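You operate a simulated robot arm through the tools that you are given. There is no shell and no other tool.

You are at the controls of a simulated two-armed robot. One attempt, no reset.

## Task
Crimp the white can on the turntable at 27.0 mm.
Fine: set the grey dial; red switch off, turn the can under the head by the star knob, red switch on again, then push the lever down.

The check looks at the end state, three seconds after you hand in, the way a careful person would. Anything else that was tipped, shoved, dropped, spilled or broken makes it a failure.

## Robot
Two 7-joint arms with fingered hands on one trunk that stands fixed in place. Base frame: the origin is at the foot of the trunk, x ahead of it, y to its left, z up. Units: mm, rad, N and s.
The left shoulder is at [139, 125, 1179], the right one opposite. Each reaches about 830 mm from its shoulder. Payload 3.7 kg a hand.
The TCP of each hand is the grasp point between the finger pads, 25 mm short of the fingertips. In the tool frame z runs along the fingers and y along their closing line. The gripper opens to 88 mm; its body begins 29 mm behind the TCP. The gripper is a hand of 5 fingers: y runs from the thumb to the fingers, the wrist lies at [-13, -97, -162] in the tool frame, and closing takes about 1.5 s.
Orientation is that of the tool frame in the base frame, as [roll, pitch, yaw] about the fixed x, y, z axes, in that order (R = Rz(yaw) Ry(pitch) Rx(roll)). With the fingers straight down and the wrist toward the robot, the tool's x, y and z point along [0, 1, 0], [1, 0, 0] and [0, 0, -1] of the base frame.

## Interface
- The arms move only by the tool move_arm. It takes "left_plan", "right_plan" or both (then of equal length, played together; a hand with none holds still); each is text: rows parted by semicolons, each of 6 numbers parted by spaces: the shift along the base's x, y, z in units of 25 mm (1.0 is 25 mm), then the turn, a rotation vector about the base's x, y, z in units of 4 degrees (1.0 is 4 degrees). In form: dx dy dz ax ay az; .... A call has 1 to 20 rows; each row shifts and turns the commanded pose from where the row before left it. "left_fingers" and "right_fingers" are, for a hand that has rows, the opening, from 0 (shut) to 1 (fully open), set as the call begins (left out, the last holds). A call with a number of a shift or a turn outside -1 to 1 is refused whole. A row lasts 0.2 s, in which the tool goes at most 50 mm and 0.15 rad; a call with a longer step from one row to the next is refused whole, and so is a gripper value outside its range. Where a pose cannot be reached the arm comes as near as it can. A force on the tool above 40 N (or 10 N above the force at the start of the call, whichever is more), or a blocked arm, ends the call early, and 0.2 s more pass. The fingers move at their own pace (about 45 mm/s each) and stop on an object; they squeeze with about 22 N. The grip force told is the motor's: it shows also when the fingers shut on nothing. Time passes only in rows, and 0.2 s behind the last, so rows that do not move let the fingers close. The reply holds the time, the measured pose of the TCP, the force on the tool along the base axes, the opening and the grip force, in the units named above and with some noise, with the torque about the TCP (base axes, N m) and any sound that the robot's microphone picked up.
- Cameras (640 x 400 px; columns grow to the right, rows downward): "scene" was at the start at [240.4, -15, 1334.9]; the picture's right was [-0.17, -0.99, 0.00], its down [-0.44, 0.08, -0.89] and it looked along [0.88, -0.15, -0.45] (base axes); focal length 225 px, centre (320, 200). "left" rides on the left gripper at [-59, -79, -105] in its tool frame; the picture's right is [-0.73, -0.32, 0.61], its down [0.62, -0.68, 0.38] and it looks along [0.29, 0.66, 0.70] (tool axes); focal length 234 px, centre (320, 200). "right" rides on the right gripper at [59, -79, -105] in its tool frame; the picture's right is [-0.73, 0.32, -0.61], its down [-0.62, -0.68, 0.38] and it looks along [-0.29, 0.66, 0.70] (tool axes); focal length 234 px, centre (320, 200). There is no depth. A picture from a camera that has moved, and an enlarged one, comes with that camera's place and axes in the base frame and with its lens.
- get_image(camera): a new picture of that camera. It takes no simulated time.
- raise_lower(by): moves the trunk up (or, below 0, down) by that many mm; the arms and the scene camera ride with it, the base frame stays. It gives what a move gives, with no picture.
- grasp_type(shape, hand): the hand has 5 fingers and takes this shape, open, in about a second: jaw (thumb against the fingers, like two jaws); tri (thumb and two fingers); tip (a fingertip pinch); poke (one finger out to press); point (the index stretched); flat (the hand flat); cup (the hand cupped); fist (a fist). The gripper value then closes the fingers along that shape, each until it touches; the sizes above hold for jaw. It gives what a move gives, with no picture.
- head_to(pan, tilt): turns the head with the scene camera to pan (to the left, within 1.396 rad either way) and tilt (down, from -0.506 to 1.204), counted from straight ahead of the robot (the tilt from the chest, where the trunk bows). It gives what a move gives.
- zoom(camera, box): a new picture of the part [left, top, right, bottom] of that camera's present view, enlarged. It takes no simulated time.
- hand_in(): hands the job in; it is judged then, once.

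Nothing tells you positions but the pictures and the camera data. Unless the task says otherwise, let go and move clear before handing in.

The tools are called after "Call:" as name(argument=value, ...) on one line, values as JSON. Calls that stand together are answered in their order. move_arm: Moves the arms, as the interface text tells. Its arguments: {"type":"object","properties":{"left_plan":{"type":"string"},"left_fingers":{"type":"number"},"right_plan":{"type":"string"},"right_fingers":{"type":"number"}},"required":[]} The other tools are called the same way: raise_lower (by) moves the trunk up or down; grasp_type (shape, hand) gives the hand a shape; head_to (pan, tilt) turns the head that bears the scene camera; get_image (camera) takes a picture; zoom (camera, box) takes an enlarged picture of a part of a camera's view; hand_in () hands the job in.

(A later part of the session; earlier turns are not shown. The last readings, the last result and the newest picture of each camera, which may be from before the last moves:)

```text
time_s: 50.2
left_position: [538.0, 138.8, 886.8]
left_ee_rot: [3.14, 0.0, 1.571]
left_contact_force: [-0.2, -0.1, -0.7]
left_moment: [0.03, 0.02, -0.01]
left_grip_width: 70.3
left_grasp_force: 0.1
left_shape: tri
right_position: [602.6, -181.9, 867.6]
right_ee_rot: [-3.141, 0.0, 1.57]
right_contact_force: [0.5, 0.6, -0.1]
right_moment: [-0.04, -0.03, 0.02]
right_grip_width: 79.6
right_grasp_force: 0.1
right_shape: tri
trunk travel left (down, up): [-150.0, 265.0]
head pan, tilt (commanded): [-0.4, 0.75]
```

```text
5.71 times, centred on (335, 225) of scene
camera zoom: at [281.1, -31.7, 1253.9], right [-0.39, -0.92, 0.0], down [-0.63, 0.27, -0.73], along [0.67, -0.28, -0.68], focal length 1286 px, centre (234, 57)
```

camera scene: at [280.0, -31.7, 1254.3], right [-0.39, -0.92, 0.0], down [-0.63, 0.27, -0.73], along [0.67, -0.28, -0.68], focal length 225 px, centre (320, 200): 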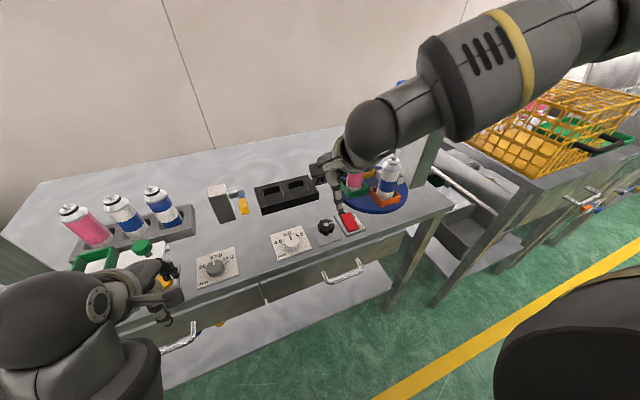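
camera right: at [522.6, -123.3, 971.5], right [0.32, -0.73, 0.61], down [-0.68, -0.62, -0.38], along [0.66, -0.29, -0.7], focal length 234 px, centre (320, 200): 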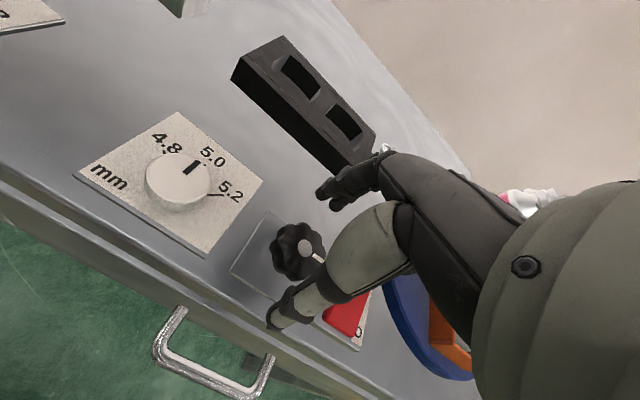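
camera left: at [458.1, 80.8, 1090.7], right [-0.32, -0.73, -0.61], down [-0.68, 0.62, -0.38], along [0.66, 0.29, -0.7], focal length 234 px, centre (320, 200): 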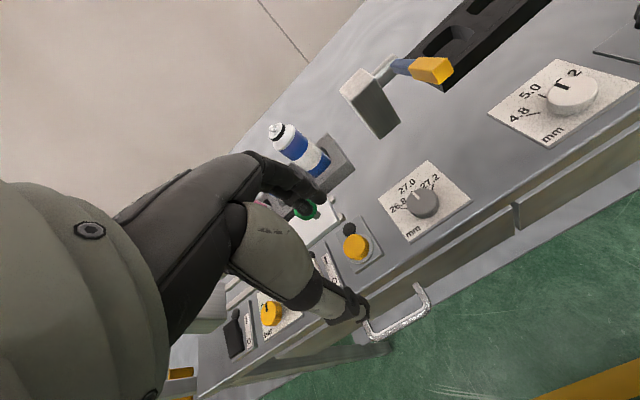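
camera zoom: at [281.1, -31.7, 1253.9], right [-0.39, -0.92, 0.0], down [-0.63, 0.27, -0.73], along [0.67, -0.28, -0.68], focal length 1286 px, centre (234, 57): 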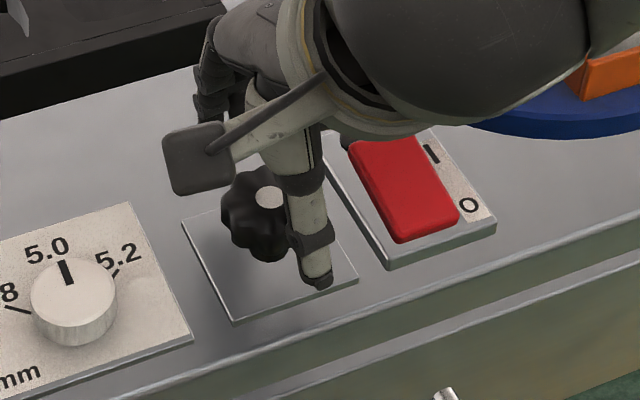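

Well aligned. Lowering 19 mm and closing on the star knob.

Call:
move_arm(right_plan="-0.06 0 -0.4 0 0 0; 0 0 -0.38 0 0 0; 0 0 0 0 0 0")

Call:
move_arm(right_plan="0 0 0 0 0 0; 0 0 0 0 0 0; 0 0 0 0 0 0; 0 0 0 0 0 0; 0 0 0 0 0 0; 0 0 0 0 0 0; 0 0 0 0 0 0", right_fingers=0)

Call:
zoom(camera="right", box=[220, 150, 400, 350])

Call:
get_image(camera="scene")

```text
time_s: 51.0
left_position: [536.6, 139.6, 885.9]
left_ee_rot: [3.141, 0.0, 1.57]
left_contact_force: [-0.5, -0.1, -1.0]
left_moment: [0.0, 0.01, -0.01]
left_grip_width: 70.1
left_grasp_force: 0.0
left_shape: tri
right_position: [601.2, -182.3, 847.5]
right_ee_rot: [-3.141, 0.0, 1.571]
right_contact_force: [0.0, 0.7, 0.1]
right_moment: [0.0, 0.0, -0.02]
right_grip_width: 79.1
right_grasp_force: 0.0
right_shape: tri
trunk travel left (down, up): [-150.0, 265.0]
head pan, tilt (commanded): [-0.4, 0.75]
```

```text
time_s: 52.6
left_position: [537.2, 139.6, 884.6]
left_ee_rot: [3.141, 0.001, 1.571]
left_contact_force: [-0.4, -0.6, -0.3]
left_moment: [0.0, 0.0, 0.01]
left_grip_width: 69.9
left_grasp_force: 0.0
left_shape: tri
right_position: [600.6, -182.1, 847.6]
right_ee_rot: [-3.137, -0.001, 1.571]
right_contact_force: [-0.1, 2.1, -0.4]
right_moment: [0.04, -0.02, 0.03]
right_grip_width: 32.4
right_grasp_force: 22.3
right_shape: tri
trunk travel left (down, up): [-150.0, 265.0]
head pan, tilt (commanded): [-0.4, 0.75]
```

```text
2.00 times, centred on (310, 250) of right
camera zoom: at [520.9, -123.1, 951.8], right [0.32, -0.73, 0.61], down [-0.68, -0.62, -0.38], along [0.66, -0.29, -0.7], focal length 468 px, centre (340, 100)
```

zoom: 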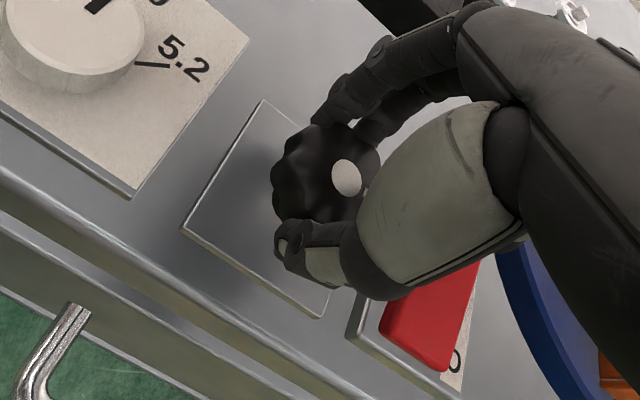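

```text
taken
camera scene: at [281.4, -31.6, 1253.7], right [-0.39, -0.92, 0.0], down [-0.63, 0.27, -0.73], along [0.67, -0.28, -0.68], focal length 225 px, centre (320, 200)
```

scene: 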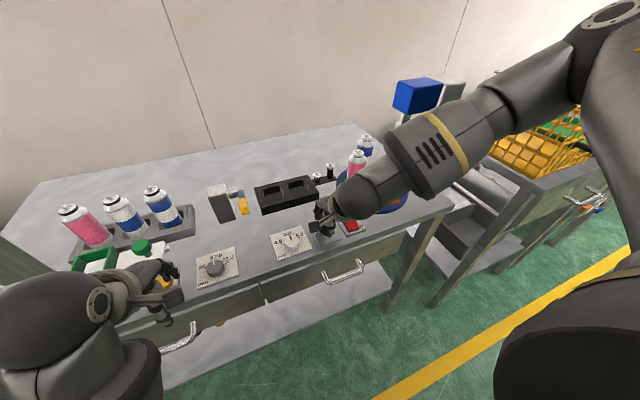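

Gripped the star knob firmly. Turning counter-clockwise 20° to learn the gearing and direction.

Call:
zoom(camera="scene", box=[320, 110, 460, 230])

Call:
move_arm(right_plan="0 0 0 0 0 1; 0 0 0 0 0 1; 0 0 0 0 0 1; 0 0 0 0 0 1; 0 0 0 0 0 1; 0 0 0 0 0 0")

Call:
zoom(camera="scene", box=[320, 110, 460, 230])

Call:
zoom(camera="right", box=[220, 150, 400, 350])

```text
3.33 times, centred on (390, 170) of scene
camera zoom: at [281.4, -31.6, 1253.7], right [-0.39, -0.92, 0.0], down [-0.63, 0.27, -0.73], along [0.67, -0.28, -0.68], focal length 750 px, centre (87, 300)
```

zoom: 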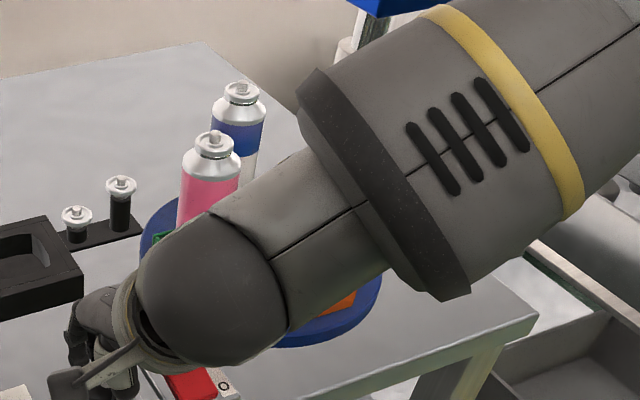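

```text
time_s: 54.0
left_position: [536.5, 138.6, 885.3]
left_ee_rot: [-3.141, 0.002, 1.571]
left_contact_force: [-0.7, -0.1, -0.7]
left_moment: [0.04, -0.01, 0.01]
left_grip_width: 70.0
left_grasp_force: 0.0
left_shape: tri
right_position: [600.0, -183.2, 847.3]
right_ee_rot: [-3.14, 0.0, 1.919]
right_contact_force: [-3.7, -5.2, -0.3]
right_moment: [-0.11, 0.1, -0.06]
right_grip_width: 31.9
right_grasp_force: 21.6
right_shape: tri
trunk travel left (down, up): [-150.0, 265.0]
head pan, tilt (commanded): [-0.4, 0.75]
```

```text
3.33 times, centred on (390, 170) of scene
camera zoom: at [281.0, -32.3, 1253.8], right [-0.39, -0.92, 0.0], down [-0.63, 0.27, -0.73], along [0.67, -0.28, -0.68], focal length 750 px, centre (87, 300)
```

zoom: 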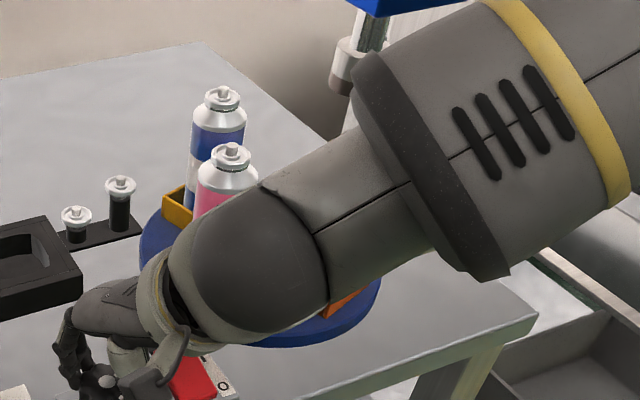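

```text
2.00 times, centred on (310, 250) of right
camera zoom: at [505.5, -154.3, 951.8], right [0.55, -0.57, 0.61], down [-0.43, -0.82, -0.38], along [0.72, -0.05, -0.7], focal length 468 px, centre (340, 100)
```

zoom: 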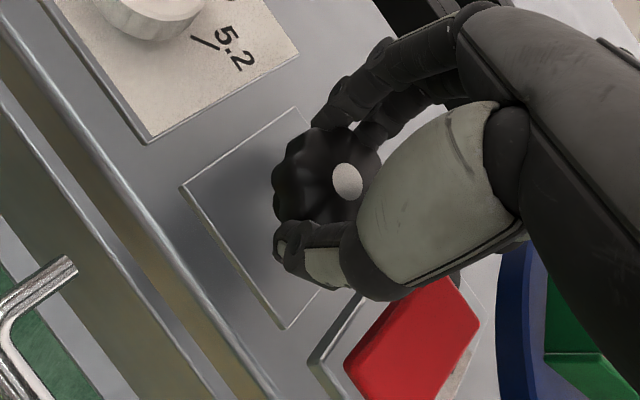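

The turntable follows roughly 1:1 in the same sense (counter-clockwise takes the white can from front to right, toward the head). I'll turn 28° more with this grip.

Call:
move_arm(right_plan="0 0 0 0 0 1; 0 0 0 0 0 1; 0 0 0 0 0 1; 0 0 0 0 0 1; 0 0 0 0 0 1; 0 0 0 0 0 1; 0 0 0 0 0 1; 0 0 0 0 0 0")

Call:
zoom(camera="scene", box=[320, 110, 460, 230])

Call:
get_image(camera="right")

```text
time_s: 55.8
left_position: [537.6, 138.3, 884.3]
left_ee_rot: [3.14, 0.0, 1.571]
left_contact_force: [-0.2, 0.2, 0.3]
left_moment: [0.02, 0.01, 0.02]
left_grip_width: 70.1
left_grasp_force: 0.0
left_shape: tri
right_position: [600.6, -183.5, 847.7]
right_ee_rot: [3.141, 0.0, 2.408]
right_contact_force: [-2.8, -11.1, 0.4]
right_moment: [-0.24, 0.09, -0.04]
right_grip_width: 31.2
right_grasp_force: 22.3
right_shape: tri
trunk travel left (down, up): [-150.0, 265.0]
head pan, tilt (commanded): [-0.4, 0.75]
```

```text
3.33 times, centred on (390, 170) of scene
camera zoom: at [281.1, -32.8, 1253.7], right [-0.39, -0.92, 0.0], down [-0.63, 0.27, -0.73], along [0.67, -0.28, -0.68], focal length 750 px, centre (87, 300)
```

zoom: 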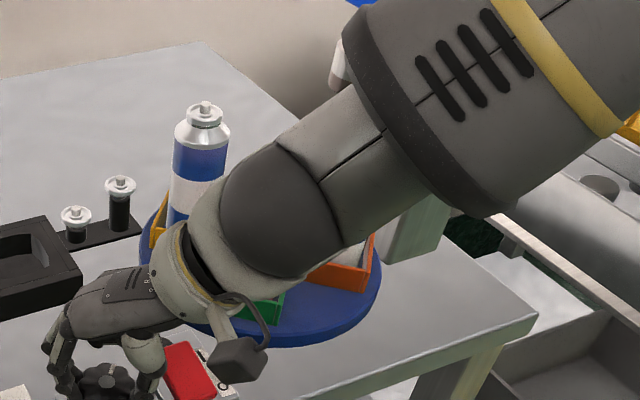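

```text
taken
camera right: at [503.3, -202.0, 951.8], right [0.76, -0.25, 0.61], down [0.01, -0.92, -0.38], along [0.65, 0.29, -0.7], focal length 234 px, centre (320, 200)
```

right: 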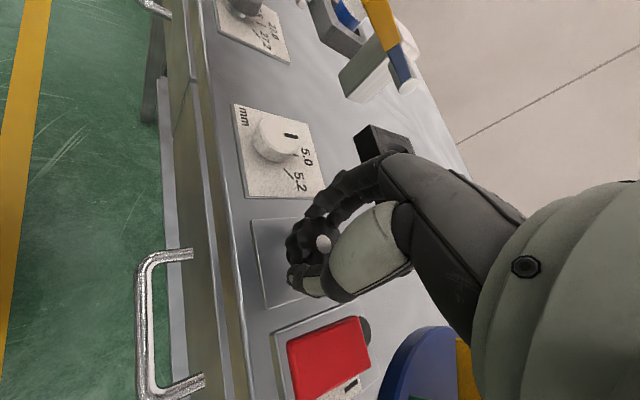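

About half way. I'll release, lift, turn the hand back clockwise, and regrip for the second half.

Call:
move_arm(right_plan="0 0 0 0 0 0; 0 0 0 0 0 0; 0 0 0 0 0 0; 0 0 0 0 0 0; 0 0 0 0 0 0; 0 0 0 0 0 0", right_fingers=0.9)

Call:
move_arm(right_plan="0 0 0.7 0 0 0; 0 0 0.7 0 0 0; 0 0 0 0 0 -1; 0 0 0 0 0 -1; 0 0 0 0 0 -1; 0 0 0 0 0 -1; 0 0 0 0 0 -1; 0 0 0 0 0 -1; 0 0 0 0 0 -1; 0 0 0 0 0 -1; 0 0 0 0 0 -1; 0 0 0 0 0 -1; 0 0 0 0 0 -1; 0 0 0 0 0 -1; 0 0 0 0 0 -1; 0 0 0 0 0 -1; 0 0 0 0 0 -1; 0 0 0 0 0 -1; 0 0 0 0 0 -1")

Call:
get_image(camera="right")

Call:
get_image(camera="scene")

```text
time_s: 57.2
left_position: [537.4, 139.9, 885.5]
left_ee_rot: [3.141, 0.0, 1.571]
left_contact_force: [0.5, -0.3, -0.2]
left_moment: [-0.01, 0.01, 0.01]
left_grip_width: 70.1
left_grasp_force: 0.1
left_shape: tri
right_position: [600.2, -181.7, 847.4]
right_ee_rot: [-3.138, 0.0, 2.409]
right_contact_force: [-0.5, 0.6, 0.7]
right_moment: [0.0, 0.01, -0.03]
right_grip_width: 79.3
right_grasp_force: 0.0
right_shape: tri
trunk travel left (down, up): [-150.0, 265.0]
head pan, tilt (commanded): [-0.4, 0.75]
```

```text
time_s: 61.2
left_position: [536.6, 138.4, 885.5]
left_ee_rot: [3.14, -0.001, 1.569]
left_contact_force: [1.3, 0.1, 0.4]
left_moment: [0.03, 0.0, 0.0]
left_grip_width: 70.4
left_grasp_force: 0.0
left_shape: tri
right_position: [601.1, -183.1, 882.6]
right_ee_rot: [-3.141, 0.0, 1.219]
right_contact_force: [-0.3, -1.3, 0.0]
right_moment: [0.01, -0.01, 0.02]
right_grip_width: 79.0
right_grasp_force: 0.1
right_shape: tri
trunk travel left (down, up): [-150.0, 265.0]
head pan, tilt (commanded): [-0.4, 0.75]
```

```text
taken
camera right: at [546.2, -99.8, 986.5], right [0.05, -0.79, 0.61], down [-0.85, -0.35, -0.38], along [0.52, -0.5, -0.7], focal length 234 px, centre (320, 200)
```

right: 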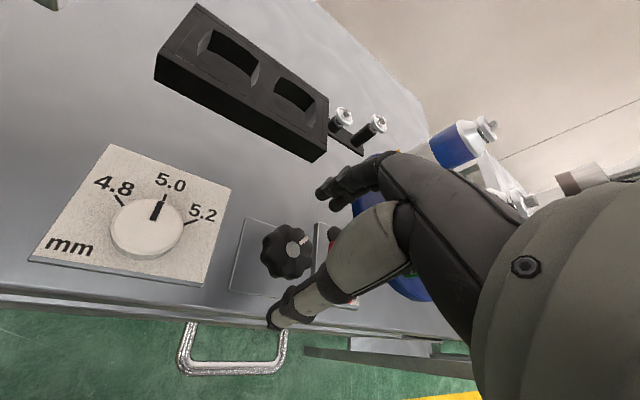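

```text
taken
camera scene: at [281.4, -31.7, 1253.7], right [-0.39, -0.92, 0.0], down [-0.63, 0.27, -0.73], along [0.67, -0.28, -0.68], focal length 225 px, centre (320, 200)
```

scene: 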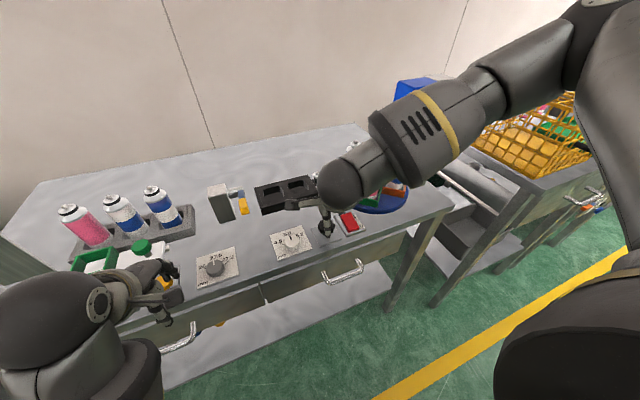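

Hand is back at −20°; from here I can do the remaining ~42°. Descend and regrip.

Call:
move_arm(right_plan="0 0.02 -0.7 0 0 0; 0 0 -0.7 0 0 0; 0 0 0 0 0 0")

Call:
move_arm(right_plan="0 0 0 0 0 0; 0 0 0 0 0 0; 0 0 0 0 0 0; 0 0 0 0 0 0; 0 0 0 0 0 0; 0 0 0 0 0 0; 0 0 0 0 0 0", right_fingers=0)

Call:
move_arm(right_plan="0 0 0 0 0 1; 0 0 0 0 0 1; 0 0 0 0 0 1; 0 0 0 0 0 1; 0 0 0 0 0 1; 0 0 0 0 0 1; 0 0 0 0 0 1; 0 0 0 0 0 1; 0 0 0 0 0 1; 0 0 0 0 0 0")

Call:
get_image(camera="right")

Call:
zoom(camera="scene", box=[320, 90, 460, 230])

```text
time_s: 62.0
left_position: [538.3, 138.8, 886.1]
left_ee_rot: [-3.138, 0.0, 1.571]
left_contact_force: [-0.5, 0.0, -0.1]
left_moment: [-0.02, 0.0, 0.0]
left_grip_width: 70.1
left_grasp_force: 0.1
left_shape: tri
right_position: [601.0, -181.3, 847.3]
right_ee_rot: [3.141, 0.001, 1.222]
right_contact_force: [-0.1, 0.2, 0.3]
right_moment: [0.03, 0.0, -0.04]
right_grip_width: 79.1
right_grasp_force: 0.0
right_shape: tri
trunk travel left (down, up): [-150.0, 265.0]
head pan, tilt (commanded): [-0.4, 0.75]
```

```text
time_s: 63.6
left_position: [537.6, 139.1, 885.9]
left_ee_rot: [-3.141, 0.001, 1.57]
left_contact_force: [0.6, 0.9, -0.7]
left_moment: [-0.01, 0.03, -0.01]
left_grip_width: 70.0
left_grasp_force: 0.1
left_shape: tri
right_position: [601.0, -181.0, 848.3]
right_ee_rot: [-3.141, -0.001, 1.222]
right_contact_force: [-0.6, 1.8, -0.4]
right_moment: [0.03, -0.04, 0.06]
right_grip_width: 33.1
right_grasp_force: 21.4
right_shape: tri
trunk travel left (down, up): [-150.0, 265.0]
head pan, tilt (commanded): [-0.4, 0.75]
```

```text
time_s: 65.8
left_position: [535.9, 137.4, 885.0]
left_ee_rot: [3.141, 0.0, 1.571]
left_contact_force: [0.1, 0.9, -0.3]
left_moment: [-0.01, 0.01, 0.0]
left_grip_width: 70.3
left_grasp_force: 0.1
left_shape: tri
right_position: [601.0, -181.8, 848.6]
right_ee_rot: [-3.14, -0.001, 1.85]
right_contact_force: [-6.3, -5.9, -2.9]
right_moment: [-0.09, 0.16, 0.0]
right_grip_width: 31.3
right_grasp_force: 22.0
right_shape: tri
trunk travel left (down, up): [-150.0, 265.0]
head pan, tilt (commanded): [-0.4, 0.75]
```

```text
taken
camera right: at [507.6, -147.4, 951.9], right [0.51, -0.61, 0.61], down [-0.48, -0.79, -0.38], along [0.71, -0.1, -0.7], focal length 234 px, centre (320, 200)
```

right: 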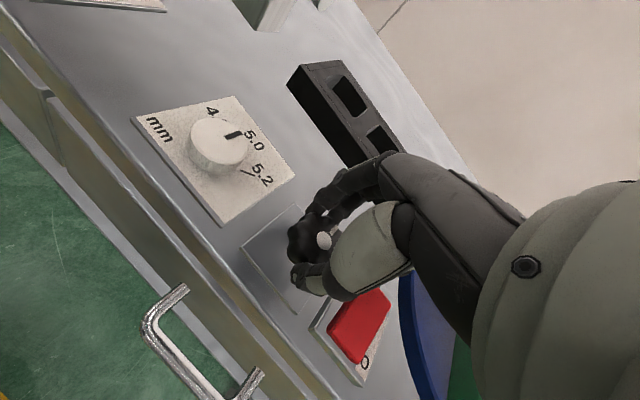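

```text
2.86 times, centred on (390, 160) of scene
camera zoom: at [281.0, -32.4, 1253.8], right [-0.39, -0.92, 0.0], down [-0.63, 0.27, -0.73], along [0.67, -0.28, -0.68], focal length 643 px, centre (120, 314)
```

zoom: 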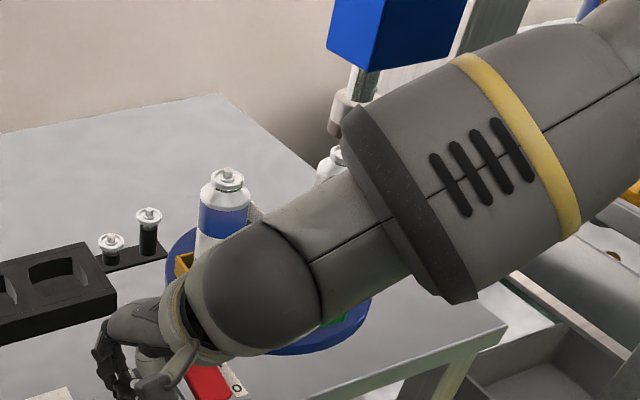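

About 84° of knob turn is done. I'll release and move the arm aside to look squarely at the turntable and head.

Call:
move_arm(right_plan="0 0 0 0 0 0; 0 0 0 0 0 0; 0 0 0 0 0 0; 0 0 0 0 0 0; 0 0 0 0 0 0; 0 0 0 0 0 0", right_fingers=0.9)

Call:
move_arm(right_plan="0 0 0.8 0 0 0; 0 0 0.8 0 0 -1; -0.6 0 0.8 0 0 -1; -0.8 0 0.8 0 0 -1; -0.8 0 0.8 0 0 -1; -0.8 0 0.8 0 0 -1; -0.8 0 0.5 0 0 0; -0.8 0 0.5 0 0 0")

Call:
get_image(camera="scene")

Call:
get_image(camera="right")

```text
time_s: 67.2
left_position: [537.7, 140.1, 885.4]
left_ee_rot: [-3.141, -0.001, 1.569]
left_contact_force: [0.9, 0.5, -0.3]
left_moment: [0.01, 0.01, 0.0]
left_grip_width: 70.2
left_grasp_force: 0.2
left_shape: tri
right_position: [600.9, -181.6, 848.1]
right_ee_rot: [-3.14, 0.0, 1.849]
right_contact_force: [-0.5, 0.1, 0.2]
right_moment: [0.01, -0.01, 0.01]
right_grip_width: 79.2
right_grasp_force: 0.2
right_shape: tri
trunk travel left (down, up): [-150.0, 265.0]
head pan, tilt (commanded): [-0.4, 0.75]
```

```text
time_s: 69.0
left_position: [537.2, 138.8, 885.4]
left_ee_rot: [-3.141, 0.0, 1.571]
left_contact_force: [0.5, 0.4, 0.1]
left_moment: [-0.01, 0.01, 0.0]
left_grip_width: 70.3
left_grasp_force: 0.0
left_shape: tri
right_position: [533.3, -180.8, 998.8]
right_ee_rot: [-3.139, 0.001, 1.503]
right_contact_force: [0.7, -0.1, -0.7]
right_moment: [-0.02, 0.01, -0.01]
right_grip_width: 78.9
right_grasp_force: 0.0
right_shape: tri
right hand out of reach, approached as far as the arm can: row 6, 7, 8
trunk travel left (down, up): [-150.0, 265.0]
head pan, tilt (commanded): [-0.4, 0.75]
```

```text
taken
camera scene: at [281.1, -31.7, 1253.8], right [-0.39, -0.92, 0.0], down [-0.63, 0.27, -0.73], along [0.67, -0.28, -0.68], focal length 225 px, centre (320, 200)
```

scene: 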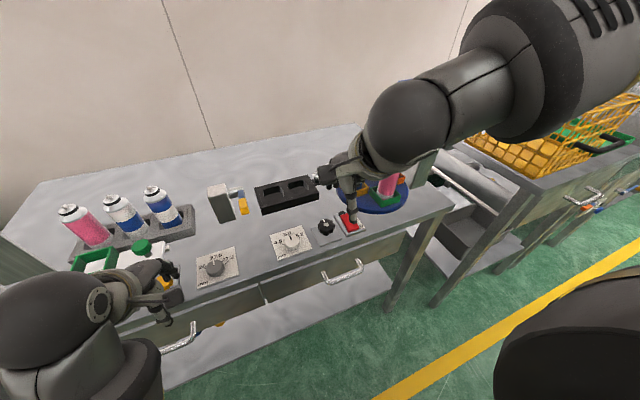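

```text
taken
camera right: at [458.8, -115.9, 1102.1], right [0.27, -0.75, 0.61], down [-0.72, -0.57, -0.38], along [0.63, -0.34, -0.7], focal length 234 px, centre (320, 200)
```

right: 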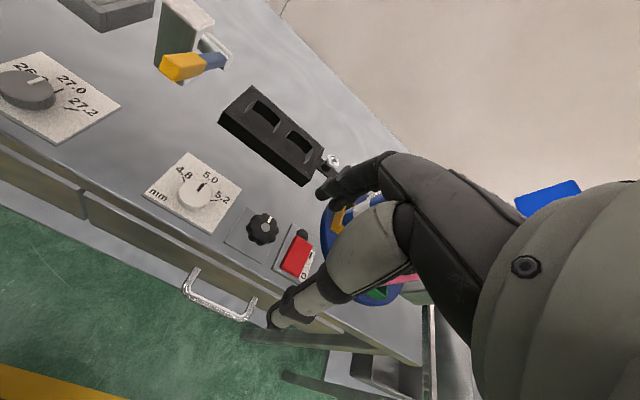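

Call:
raise_lower(by=100)

Call:
move_arm(right_plan="-0.5 -0.5 1 0 0 0.5; -0.5 -0.5 1 0 0 0.5; -0.5 -0.5 1 0 0 0; -0.5 -0.5 1 0 0 0; -0.5 -0.5 1 0 0 0; -0.5 -0.5 1 0 0 0; 0 -0.5 0.5 0 0 0; 0 -0.5 0 0 0 0")

Call:
get_image(camera="scene")

Call:
zoom(camera="scene", box=[280, 100, 420, 250])

```text
time_s: 70.3
left_position: [537.9, 139.4, 983.9]
left_ee_rot: [-3.14, -0.001, 1.571]
left_contact_force: [0.5, -0.7, -0.4]
left_moment: [0.0, 0.05, -0.02]
left_grip_width: 70.2
left_grasp_force: 0.1
left_shape: tri
right_position: [535.3, -179.9, 1096.3]
right_ee_rot: [-3.138, 0.001, 1.5]
right_contact_force: [0.5, 0.0, -0.5]
right_moment: [0.02, 0.01, 0.01]
right_grip_width: 79.2
right_grasp_force: 0.1
right_shape: tri
trunk travel left (down, up): [-250.0, 165.0]
head pan, tilt (commanded): [-0.4, 0.75]
```

```text
time_s: 72.1
left_position: [536.9, 138.5, 984.5]
left_ee_rot: [3.141, 0.0, 1.571]
left_contact_force: [0.5, 0.3, 0.5]
left_moment: [0.0, -0.01, 0.01]
left_grip_width: 70.3
left_grasp_force: 0.0
left_shape: tri
right_position: [460.0, -280.9, 1260.5]
right_ee_rot: [-3.14, 0.001, 1.57]
right_contact_force: [0.3, -0.3, -0.7]
right_moment: [0.01, 0.01, 0.02]
right_grip_width: 79.0
right_grasp_force: 0.0
right_shape: tri
trunk travel left (down, up): [-250.0, 165.0]
head pan, tilt (commanded): [-0.4, 0.75]
```

```text
taken
camera scene: at [176.9, -32.1, 1362.4], right [-0.39, -0.92, 0.0], down [-0.63, 0.27, -0.73], along [0.67, -0.28, -0.68], focal length 225 px, centre (320, 200)
```

scene: 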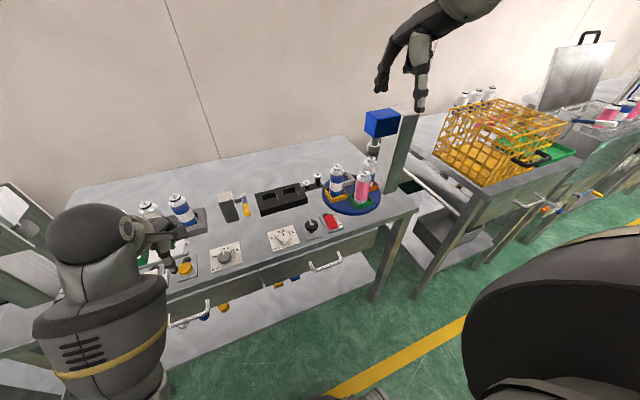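

```text
2.67 times, centred on (350, 175) of scene
camera zoom: at [176.9, -32.1, 1362.4], right [-0.39, -0.92, 0.0], down [-0.63, 0.27, -0.73], along [0.67, -0.28, -0.68], focal length 600 px, centre (240, 267)
```

zoom: 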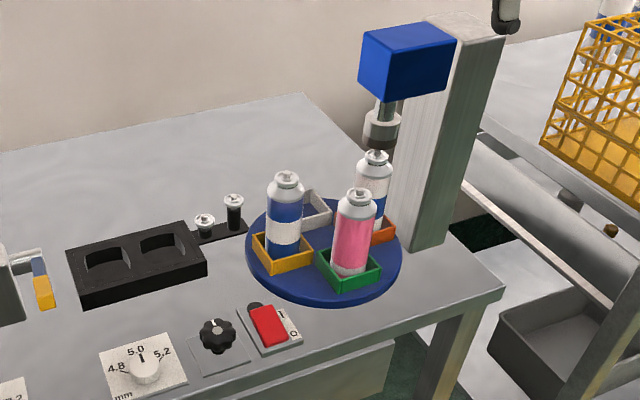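

Call:
zoom(camera="scene", box=[270, 170, 400, 270])

Call:
zoom(camera="scene", box=[320, 110, 420, 220])

```text
4.00 times, centred on (335, 220) of scene
camera zoom: at [176.9, -32.1, 1362.4], right [-0.39, -0.92, 0.0], down [-0.63, 0.27, -0.73], along [0.67, -0.28, -0.68], focal length 900 px, centre (260, 120)
```

zoom: 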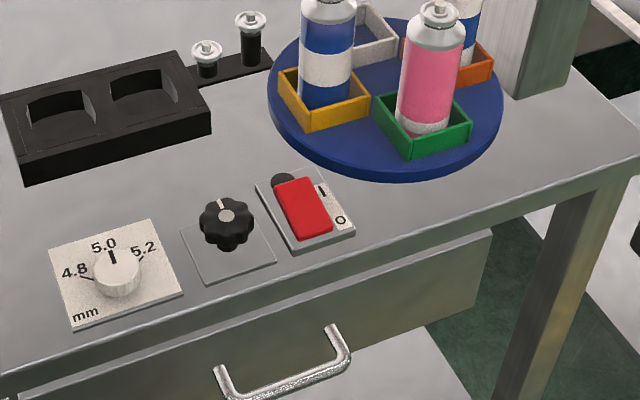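

```text
3.64 times, centred on (370, 165) of scene
camera zoom: at [176.9, -32.1, 1362.4], right [-0.39, -0.92, 0.0], down [-0.63, 0.27, -0.73], along [0.67, -0.28, -0.68], focal length 818 px, centre (138, 327)
```

zoom: 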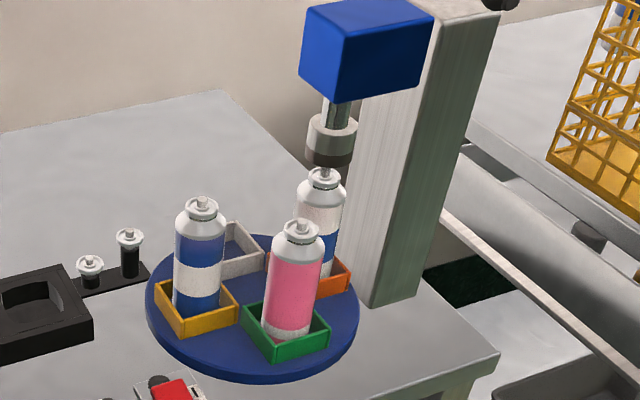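

The nests now sit exactly where their neighbours were before (a clean 90° index), and the white can stands under the head. Let me check alignment from another angle with the right-hand camera.

Call:
get_image(camera="right")

Call:
head_to(pan=-0.6, tilt=0.5)

Call:
zoom(camera="scene", box=[240, 120, 400, 280])

```text
taken
camera right: at [380.3, -221.9, 1363.9], right [0.32, -0.73, 0.61], down [-0.68, -0.62, -0.38], along [0.66, -0.29, -0.7], focal length 234 px, centre (320, 200)
```

right: 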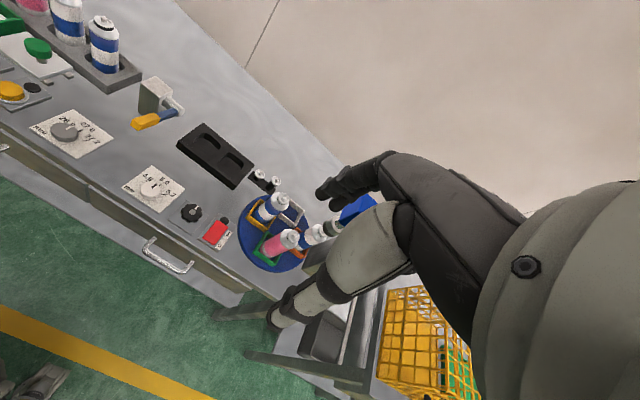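

```text
time_s: 72.9
left_position: [536.8, 139.3, 984.9]
left_ee_rot: [-3.14, 0.001, 1.57]
left_contact_force: [0.9, 1.1, 0.7]
left_moment: [0.0, -0.01, 0.03]
left_grip_width: 70.3
left_grasp_force: 0.0
left_shape: tri
right_position: [460.5, -281.9, 1260.8]
right_ee_rot: [3.141, 0.0, 1.57]
right_contact_force: [-0.2, -0.3, 0.1]
right_moment: [0.0, 0.0, -0.04]
right_grip_width: 79.1
right_grasp_force: 0.0
right_shape: tri
trunk travel left (down, up): [-250.0, 165.0]
head pan, tilt (commanded): [-0.6, 0.499]
```

```text
2.50 times, centred on (320, 200) of scene
camera zoom: at [175.7, -50.9, 1384.3], right [-0.56, -0.83, 0.0], down [-0.4, 0.27, -0.88], along [0.72, -0.5, -0.48], focal length 563 px, centre (320, 200)
```

zoom: 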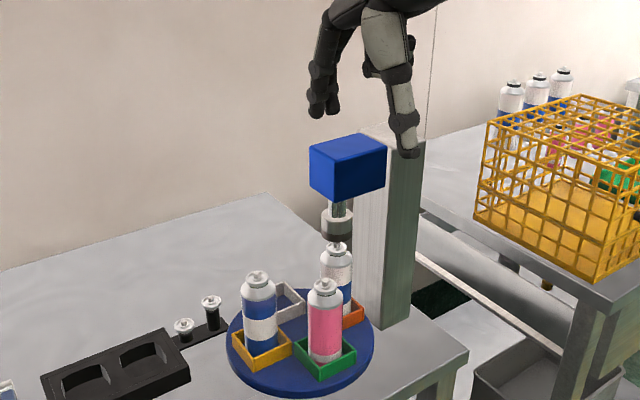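

Alignment looks good. For switching the red switch back on I must press its far half, close to the turntable, so I want to know the exact outline of the hand in "poke" and "point" first.

Call:
grasp_type(hand="right", shape="point")

Call:
head_to(pan=-0.75, tilt=0.3)

Call:
zoom(camera="scene", box=[200, 60, 440, 320])

Call:
zoom(camera="right", box=[230, 110, 430, 350])

Call:
grasp_type(hand="right", shape="poke")

Call:
zoom(camera="scene", box=[200, 60, 440, 320])

Call:
zoom(camera="right", box=[230, 110, 430, 350])

```text
time_s: 73.8
left_position: [537.0, 138.7, 984.8]
left_ee_rot: [3.141, -0.001, 1.571]
left_contact_force: [-0.5, 0.0, -0.3]
left_moment: [0.03, 0.01, 0.0]
left_grip_width: 70.3
left_grasp_force: 0.2
left_shape: tri
right_position: [460.2, -280.7, 1260.4]
right_ee_rot: [-3.141, 0.001, 1.571]
right_contact_force: [-0.3, -0.8, -0.3]
right_moment: [-0.03, 0.0, 0.01]
right_grip_width: 80.7
right_grasp_force: 0.1
right_shape: point
trunk travel left (down, up): [-250.0, 165.0]
head pan, tilt (commanded): [-0.6, 0.499]
```

```text
time_s: 74.5
left_position: [536.9, 139.9, 985.1]
left_ee_rot: [-3.141, -0.001, 1.571]
left_contact_force: [-0.5, 0.1, -0.1]
left_moment: [-0.01, -0.01, 0.01]
left_grip_width: 70.4
left_grasp_force: 0.0
left_shape: tri
right_position: [459.7, -279.5, 1259.7]
right_ee_rot: [3.141, 0.001, 1.57]
right_contact_force: [-0.7, -0.2, -1.1]
right_moment: [0.0, 0.01, 0.01]
right_grip_width: 80.6
right_grasp_force: 0.0
right_shape: point
trunk travel left (down, up): [-250.0, 165.0]
head pan, tilt (commanded): [-0.75, 0.3]
```

```text
1.54 times, centred on (320, 190) of scene
camera zoom: at [169.0, -63.1, 1402.8], right [-0.68, -0.73, 0.0], down [-0.22, 0.2, -0.96], along [0.7, -0.65, -0.3], focal length 346 px, centre (320, 215)
```

zoom: 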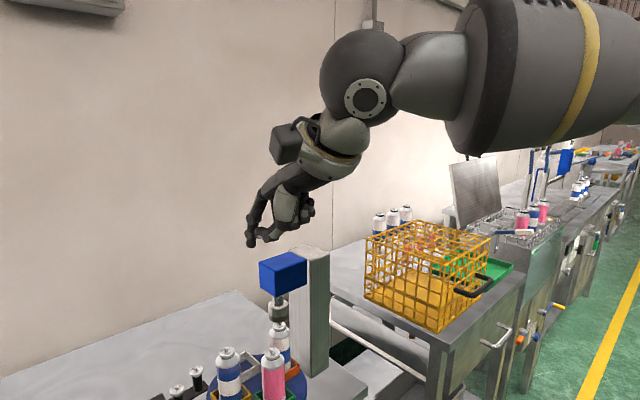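

```text
1.67 times, centred on (330, 230) of right
camera zoom: at [380.6, -221.2, 1363.9], right [0.32, -0.73, 0.61], down [-0.68, -0.62, -0.38], along [0.66, -0.29, -0.7], focal length 390 px, centre (303, 150)
```

zoom: 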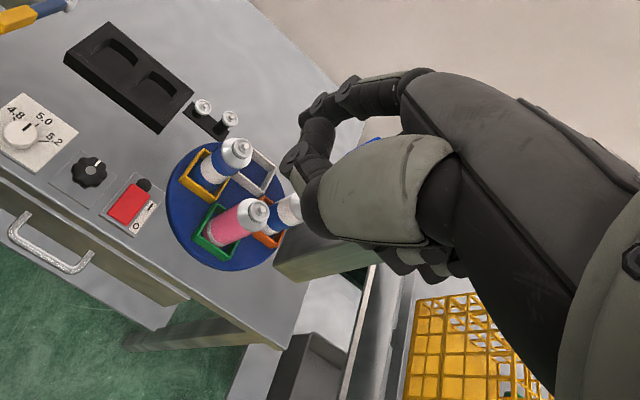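

```text
time_s: 75.4
left_position: [536.2, 139.2, 985.9]
left_ee_rot: [3.141, 0.0, 1.571]
left_contact_force: [0.4, -0.7, -0.1]
left_moment: [0.03, 0.01, 0.03]
left_grip_width: 70.3
left_grasp_force: 0.0
left_shape: tri
right_position: [459.6, -279.4, 1260.2]
right_ee_rot: [-3.14, 0.0, 1.571]
right_contact_force: [0.1, -0.5, 0.1]
right_moment: [0.02, 0.0, -0.01]
right_grip_width: 0.0
right_grasp_force: 0.1
right_shape: poke
trunk travel left (down, up): [-250.0, 165.0]
head pan, tilt (commanded): [-0.75, 0.3]
```

```text
1.54 times, centred on (320, 190) of scene
camera zoom: at [168.9, -63.2, 1402.8], right [-0.68, -0.73, 0.0], down [-0.22, 0.2, -0.96], along [0.7, -0.65, -0.3], focal length 346 px, centre (320, 215)
```

zoom: 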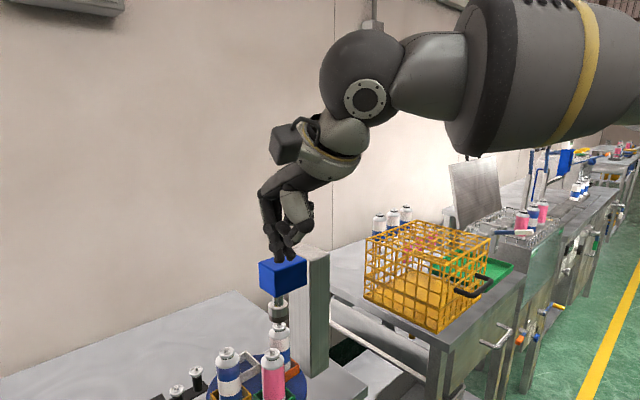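

```text
1.67 times, centred on (330, 230) of right
camera zoom: at [380.5, -221.3, 1363.9], right [0.32, -0.73, 0.61], down [-0.68, -0.62, -0.38], along [0.66, -0.29, -0.7], focal length 390 px, centre (303, 150)
```

zoom: 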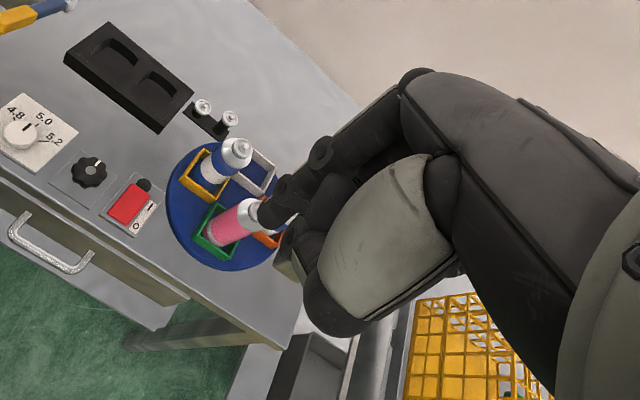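

Call:
zoom(camera="scene", box=[260, 150, 350, 240])

Call:
head_to(pan=-0.75, tilt=0.75)

Call:
get_image(camera="scene")

```text
4.44 times, centred on (305, 195) of scene
camera zoom: at [168.9, -63.2, 1402.8], right [-0.68, -0.73, 0.0], down [-0.22, 0.2, -0.96], along [0.7, -0.65, -0.3], focal length 1000 px, centre (387, 222)
```

zoom: 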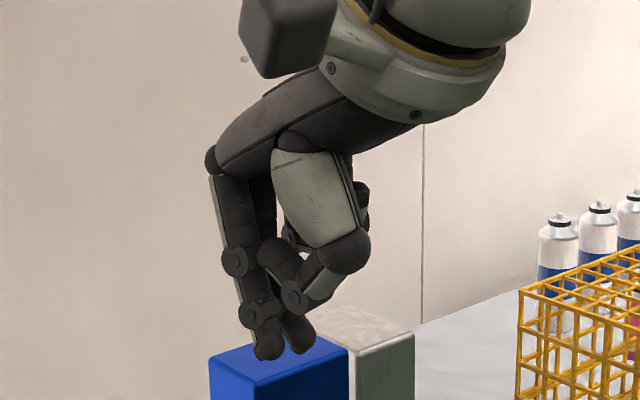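

```text
time_s: 76.3
left_position: [537.4, 138.7, 985.2]
left_ee_rot: [-3.14, -0.001, 1.571]
left_contact_force: [0.2, 0.7, -0.1]
left_moment: [-0.03, -0.01, 0.01]
left_grip_width: 69.9
left_grasp_force: 0.0
left_shape: tri
right_position: [459.9, -279.5, 1260.5]
right_ee_rot: [-3.141, 0.001, 1.572]
right_contact_force: [0.6, 0.3, -0.1]
right_moment: [0.0, -0.01, 0.0]
right_grip_width: 0.1
right_grasp_force: 0.1
right_shape: poke
trunk travel left (down, up): [-250.0, 165.0]
head pan, tilt (commanded): [-0.75, 0.75]
```

```text
taken
camera scene: at [161.3, -56.0, 1362.5], right [-0.68, -0.73, 0.0], down [-0.5, 0.46, -0.73], along [0.54, -0.5, -0.68], focal length 225 px, centre (320, 200)
```

scene: 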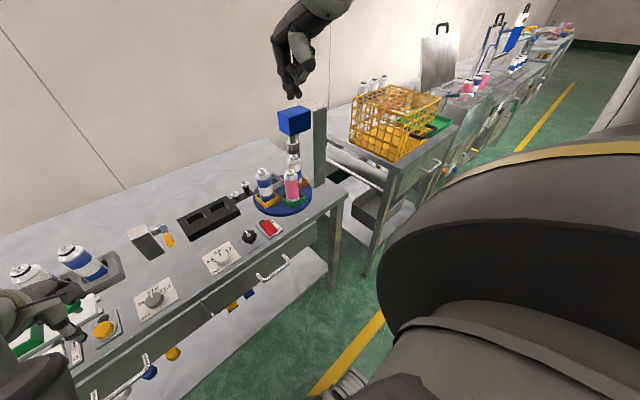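

Now I need the rocker's raised far end accurately; zooming with both cameras for triangulation.

Call:
zoom(camera="scene", box=[235, 195, 305, 255])

Call:
zoom(camera="right", box=[170, 180, 290, 280])

```text
6.67 times, centred on (270, 225) of scene
camera zoom: at [161.3, -56.0, 1362.5], right [-0.68, -0.73, 0.0], down [-0.5, 0.46, -0.73], along [0.54, -0.5, -0.68], focal length 1501 px, centre (653, 33)
```

zoom: 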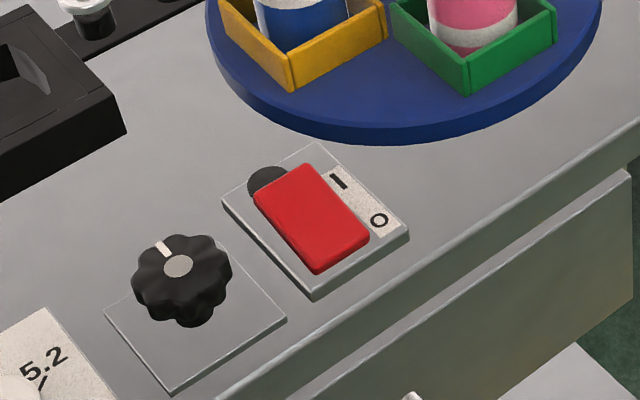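

```text
4.00 times, centred on (230, 230) of right
camera zoom: at [380.5, -221.3, 1363.9], right [0.32, -0.73, 0.61], down [-0.68, -0.62, -0.38], along [0.66, -0.29, -0.7], focal length 937 px, centre (680, 80)
```

zoom: 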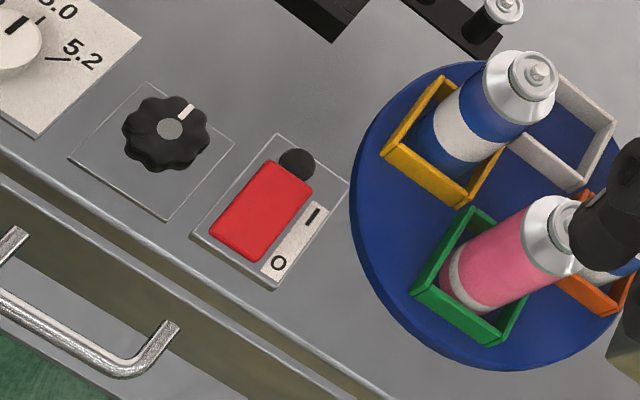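

The raised far half lies about x 610–630, y≈−250. I'll lower the trunk again and bring the right index above the far half with the hand yawed −30°, which keeps the knuckles clear of the yellow nest.

Call:
raise_lower(by=-100)

Call:
move_arm(right_plan="0.56 0.065 -0.92 0 0 -0.68; 0.56 0.065 -0.92 0 0 -0.68; 0.56 0.065 -0.92 0 0 -0.68; 0.56 0.065 -0.92 0 0 -0.68; 0.56 0.065 -0.92 0 0 -0.68; 0.56 0.065 -0.92 0 0 -0.68; 0.56 0.065 -0.92 0 0 -0.68; 0.56 0.065 -0.92 0 0 -0.68; 0.56 0.065 -0.92 0 0 -0.68; 0.56 0.065 -0.92 0 0 -0.68; 0.56 0.065 -0.92 0 0 -0.68")

Call:
get_image(camera="right")

Call:
get_image(camera="scene")

```text
time_s: 77.6
left_position: [536.3, 139.2, 886.3]
left_ee_rot: [3.138, 0.0, 1.572]
left_contact_force: [-0.6, -0.4, 0.7]
left_moment: [0.02, -0.02, 0.02]
left_grip_width: 70.3
left_grasp_force: 0.0
left_shape: tri
right_position: [458.1, -280.8, 1161.6]
right_ee_rot: [3.14, 0.0, 1.571]
right_contact_force: [0.4, -0.5, -0.6]
right_moment: [0.04, -0.01, 0.0]
right_grip_width: 0.0
right_grasp_force: 0.1
right_shape: poke
trunk travel left (down, up): [-150.0, 265.0]
head pan, tilt (commanded): [-0.75, 0.75]
```

```text
time_s: 80.0
left_position: [536.7, 139.0, 884.9]
left_ee_rot: [-3.139, -0.001, 1.571]
left_contact_force: [-0.5, 0.1, 0.8]
left_moment: [0.02, 0.0, -0.02]
left_grip_width: 70.3
left_grasp_force: 0.0
left_shape: tri
right_position: [613.8, -262.0, 906.0]
right_ee_rot: [-3.14, 0.0, 1.047]
right_contact_force: [0.0, -0.3, 0.0]
right_moment: [-0.02, 0.0, -0.01]
right_grip_width: 0.1
right_grasp_force: 0.1
right_shape: poke
trunk travel left (down, up): [-150.0, 265.0]
head pan, tilt (commanded): [-0.75, 0.75]
```

```text
taken
camera right: at [575.2, -171.8, 1010.5], right [-0.08, -0.79, 0.61], down [-0.9, -0.2, -0.38], along [0.42, -0.58, -0.7], focal length 234 px, centre (320, 200)
```

right: 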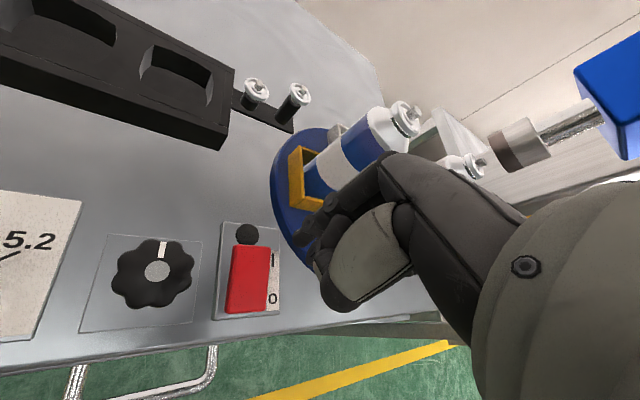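

```text
taken
camera scene: at [266.3, -56.1, 1253.5], right [-0.68, -0.73, 0.0], down [-0.5, 0.47, -0.73], along [0.53, -0.5, -0.68], focal length 225 px, centre (320, 200)
```

scene: 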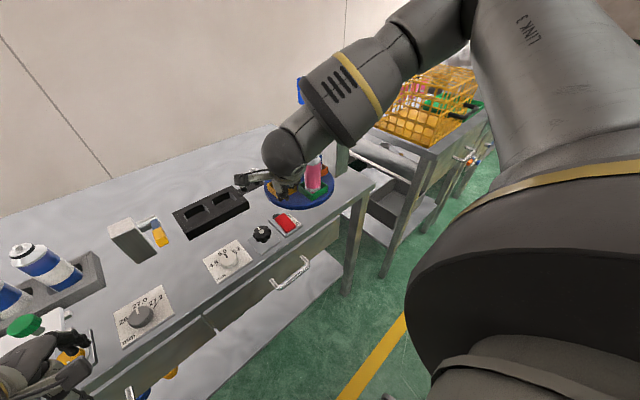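

Call:
move_arm(right_plan="0.03 0.12 -0.6 0 0 0; 0.03 0.12 -0.6 0 0 0; 0 0 -0.5 0 0 0")

Call:
zoom(camera="right", box=[190, 150, 370, 330])

Call:
zoom(camera="scene", box=[240, 160, 340, 250])

```text
time_s: 80.8
left_position: [538.2, 138.9, 885.0]
left_ee_rot: [3.14, 0.001, 1.572]
left_contact_force: [0.3, 0.4, 0.2]
left_moment: [0.0, 0.02, -0.03]
left_grip_width: 69.9
left_grasp_force: 0.1
left_shape: tri
right_position: [615.4, -257.3, 865.7]
right_ee_rot: [3.141, 0.0, 1.048]
right_contact_force: [0.1, 0.4, 0.1]
right_moment: [0.0, -0.03, -0.01]
right_grip_width: 0.1
right_grasp_force: 0.1
right_shape: poke
trunk travel left (down, up): [-150.0, 265.0]
head pan, tilt (commanded): [-0.75, 0.75]
```

```text
2.22 times, centred on (280, 240) of right
camera zoom: at [575.9, -166.1, 968.6], right [-0.08, -0.79, 0.61], down [-0.9, -0.2, -0.38], along [0.42, -0.58, -0.7], focal length 520 px, centre (409, 111)
```

zoom: 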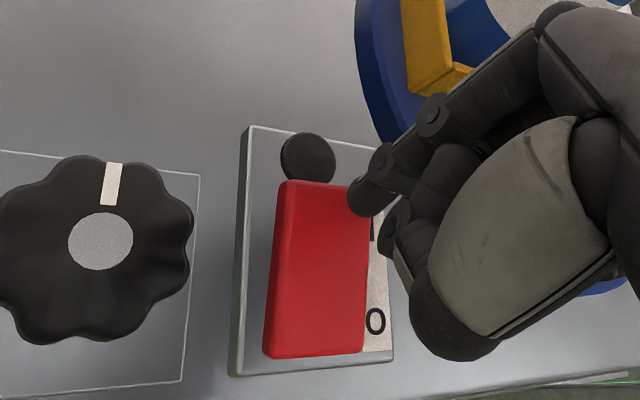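

```text
4.44 times, centred on (290, 205) of scene
camera zoom: at [265.9, -56.1, 1253.6], right [-0.68, -0.73, 0.0], down [-0.5, 0.47, -0.73], along [0.53, -0.5, -0.68], focal length 1000 px, centre (453, 178)
```

zoom: 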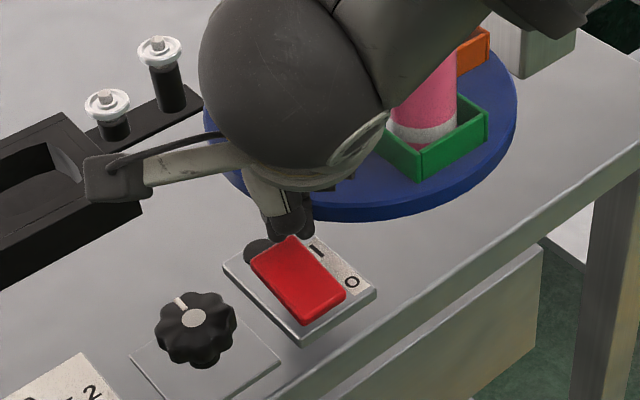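

The tip is over the far quarter of the rocker and clear of the nests. Pressing down in small steps.

Call:
move_arm(right_plan="0.08 0 -0.4 0 0 0; 0 0 -0.2 0 0 0; 0 0 -0.2 0 0 0; 0 0 -0.2 0 0 0")

Call:
zoom(camera="right", box=[190, 150, 370, 330])

Call:
zoom(camera="scene", box=[240, 160, 340, 250])

```text
time_s: 81.8
left_position: [536.2, 139.4, 887.9]
left_ee_rot: [3.138, 0.0, 1.57]
left_contact_force: [0.9, -1.4, 0.1]
left_moment: [0.04, 0.0, 0.0]
left_grip_width: 70.1
left_grasp_force: 0.1
left_shape: tri
right_position: [620.1, -257.6, 846.4]
right_ee_rot: [3.127, -0.004, 1.046]
right_contact_force: [9.0, -8.7, 32.4]
right_moment: [-0.48, 0.08, 0.1]
right_grip_width: 0.0
right_grasp_force: 0.1
right_shape: poke
trunk travel left (down, up): [-150.0, 265.0]
head pan, tilt (commanded): [-0.75, 0.75]
```

```text
2.22 times, centred on (280, 240) of right
camera zoom: at [578.7, -166.3, 949.2], right [-0.09, -0.79, 0.61], down [-0.9, -0.2, -0.4], along [0.44, -0.58, -0.69], focal length 520 px, centre (409, 111)
```

zoom: 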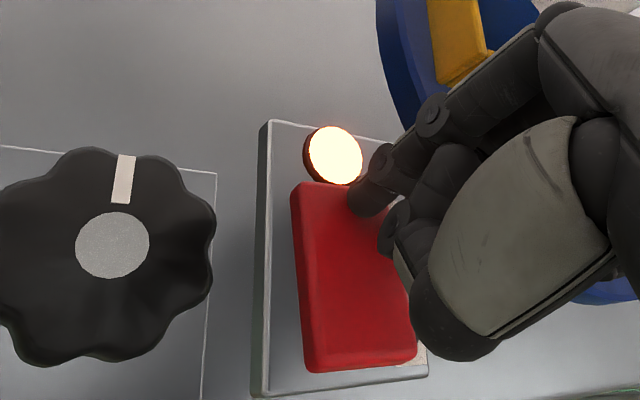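

```text
4.44 times, centred on (290, 205) of scene
camera zoom: at [262.6, -55.7, 1255.3], right [-0.68, -0.73, 0.0], down [-0.5, 0.46, -0.73], along [0.54, -0.5, -0.68], focal length 1000 px, centre (453, 178)
```

zoom: 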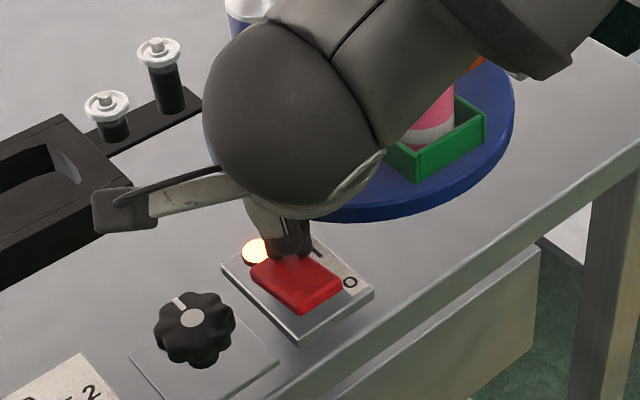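

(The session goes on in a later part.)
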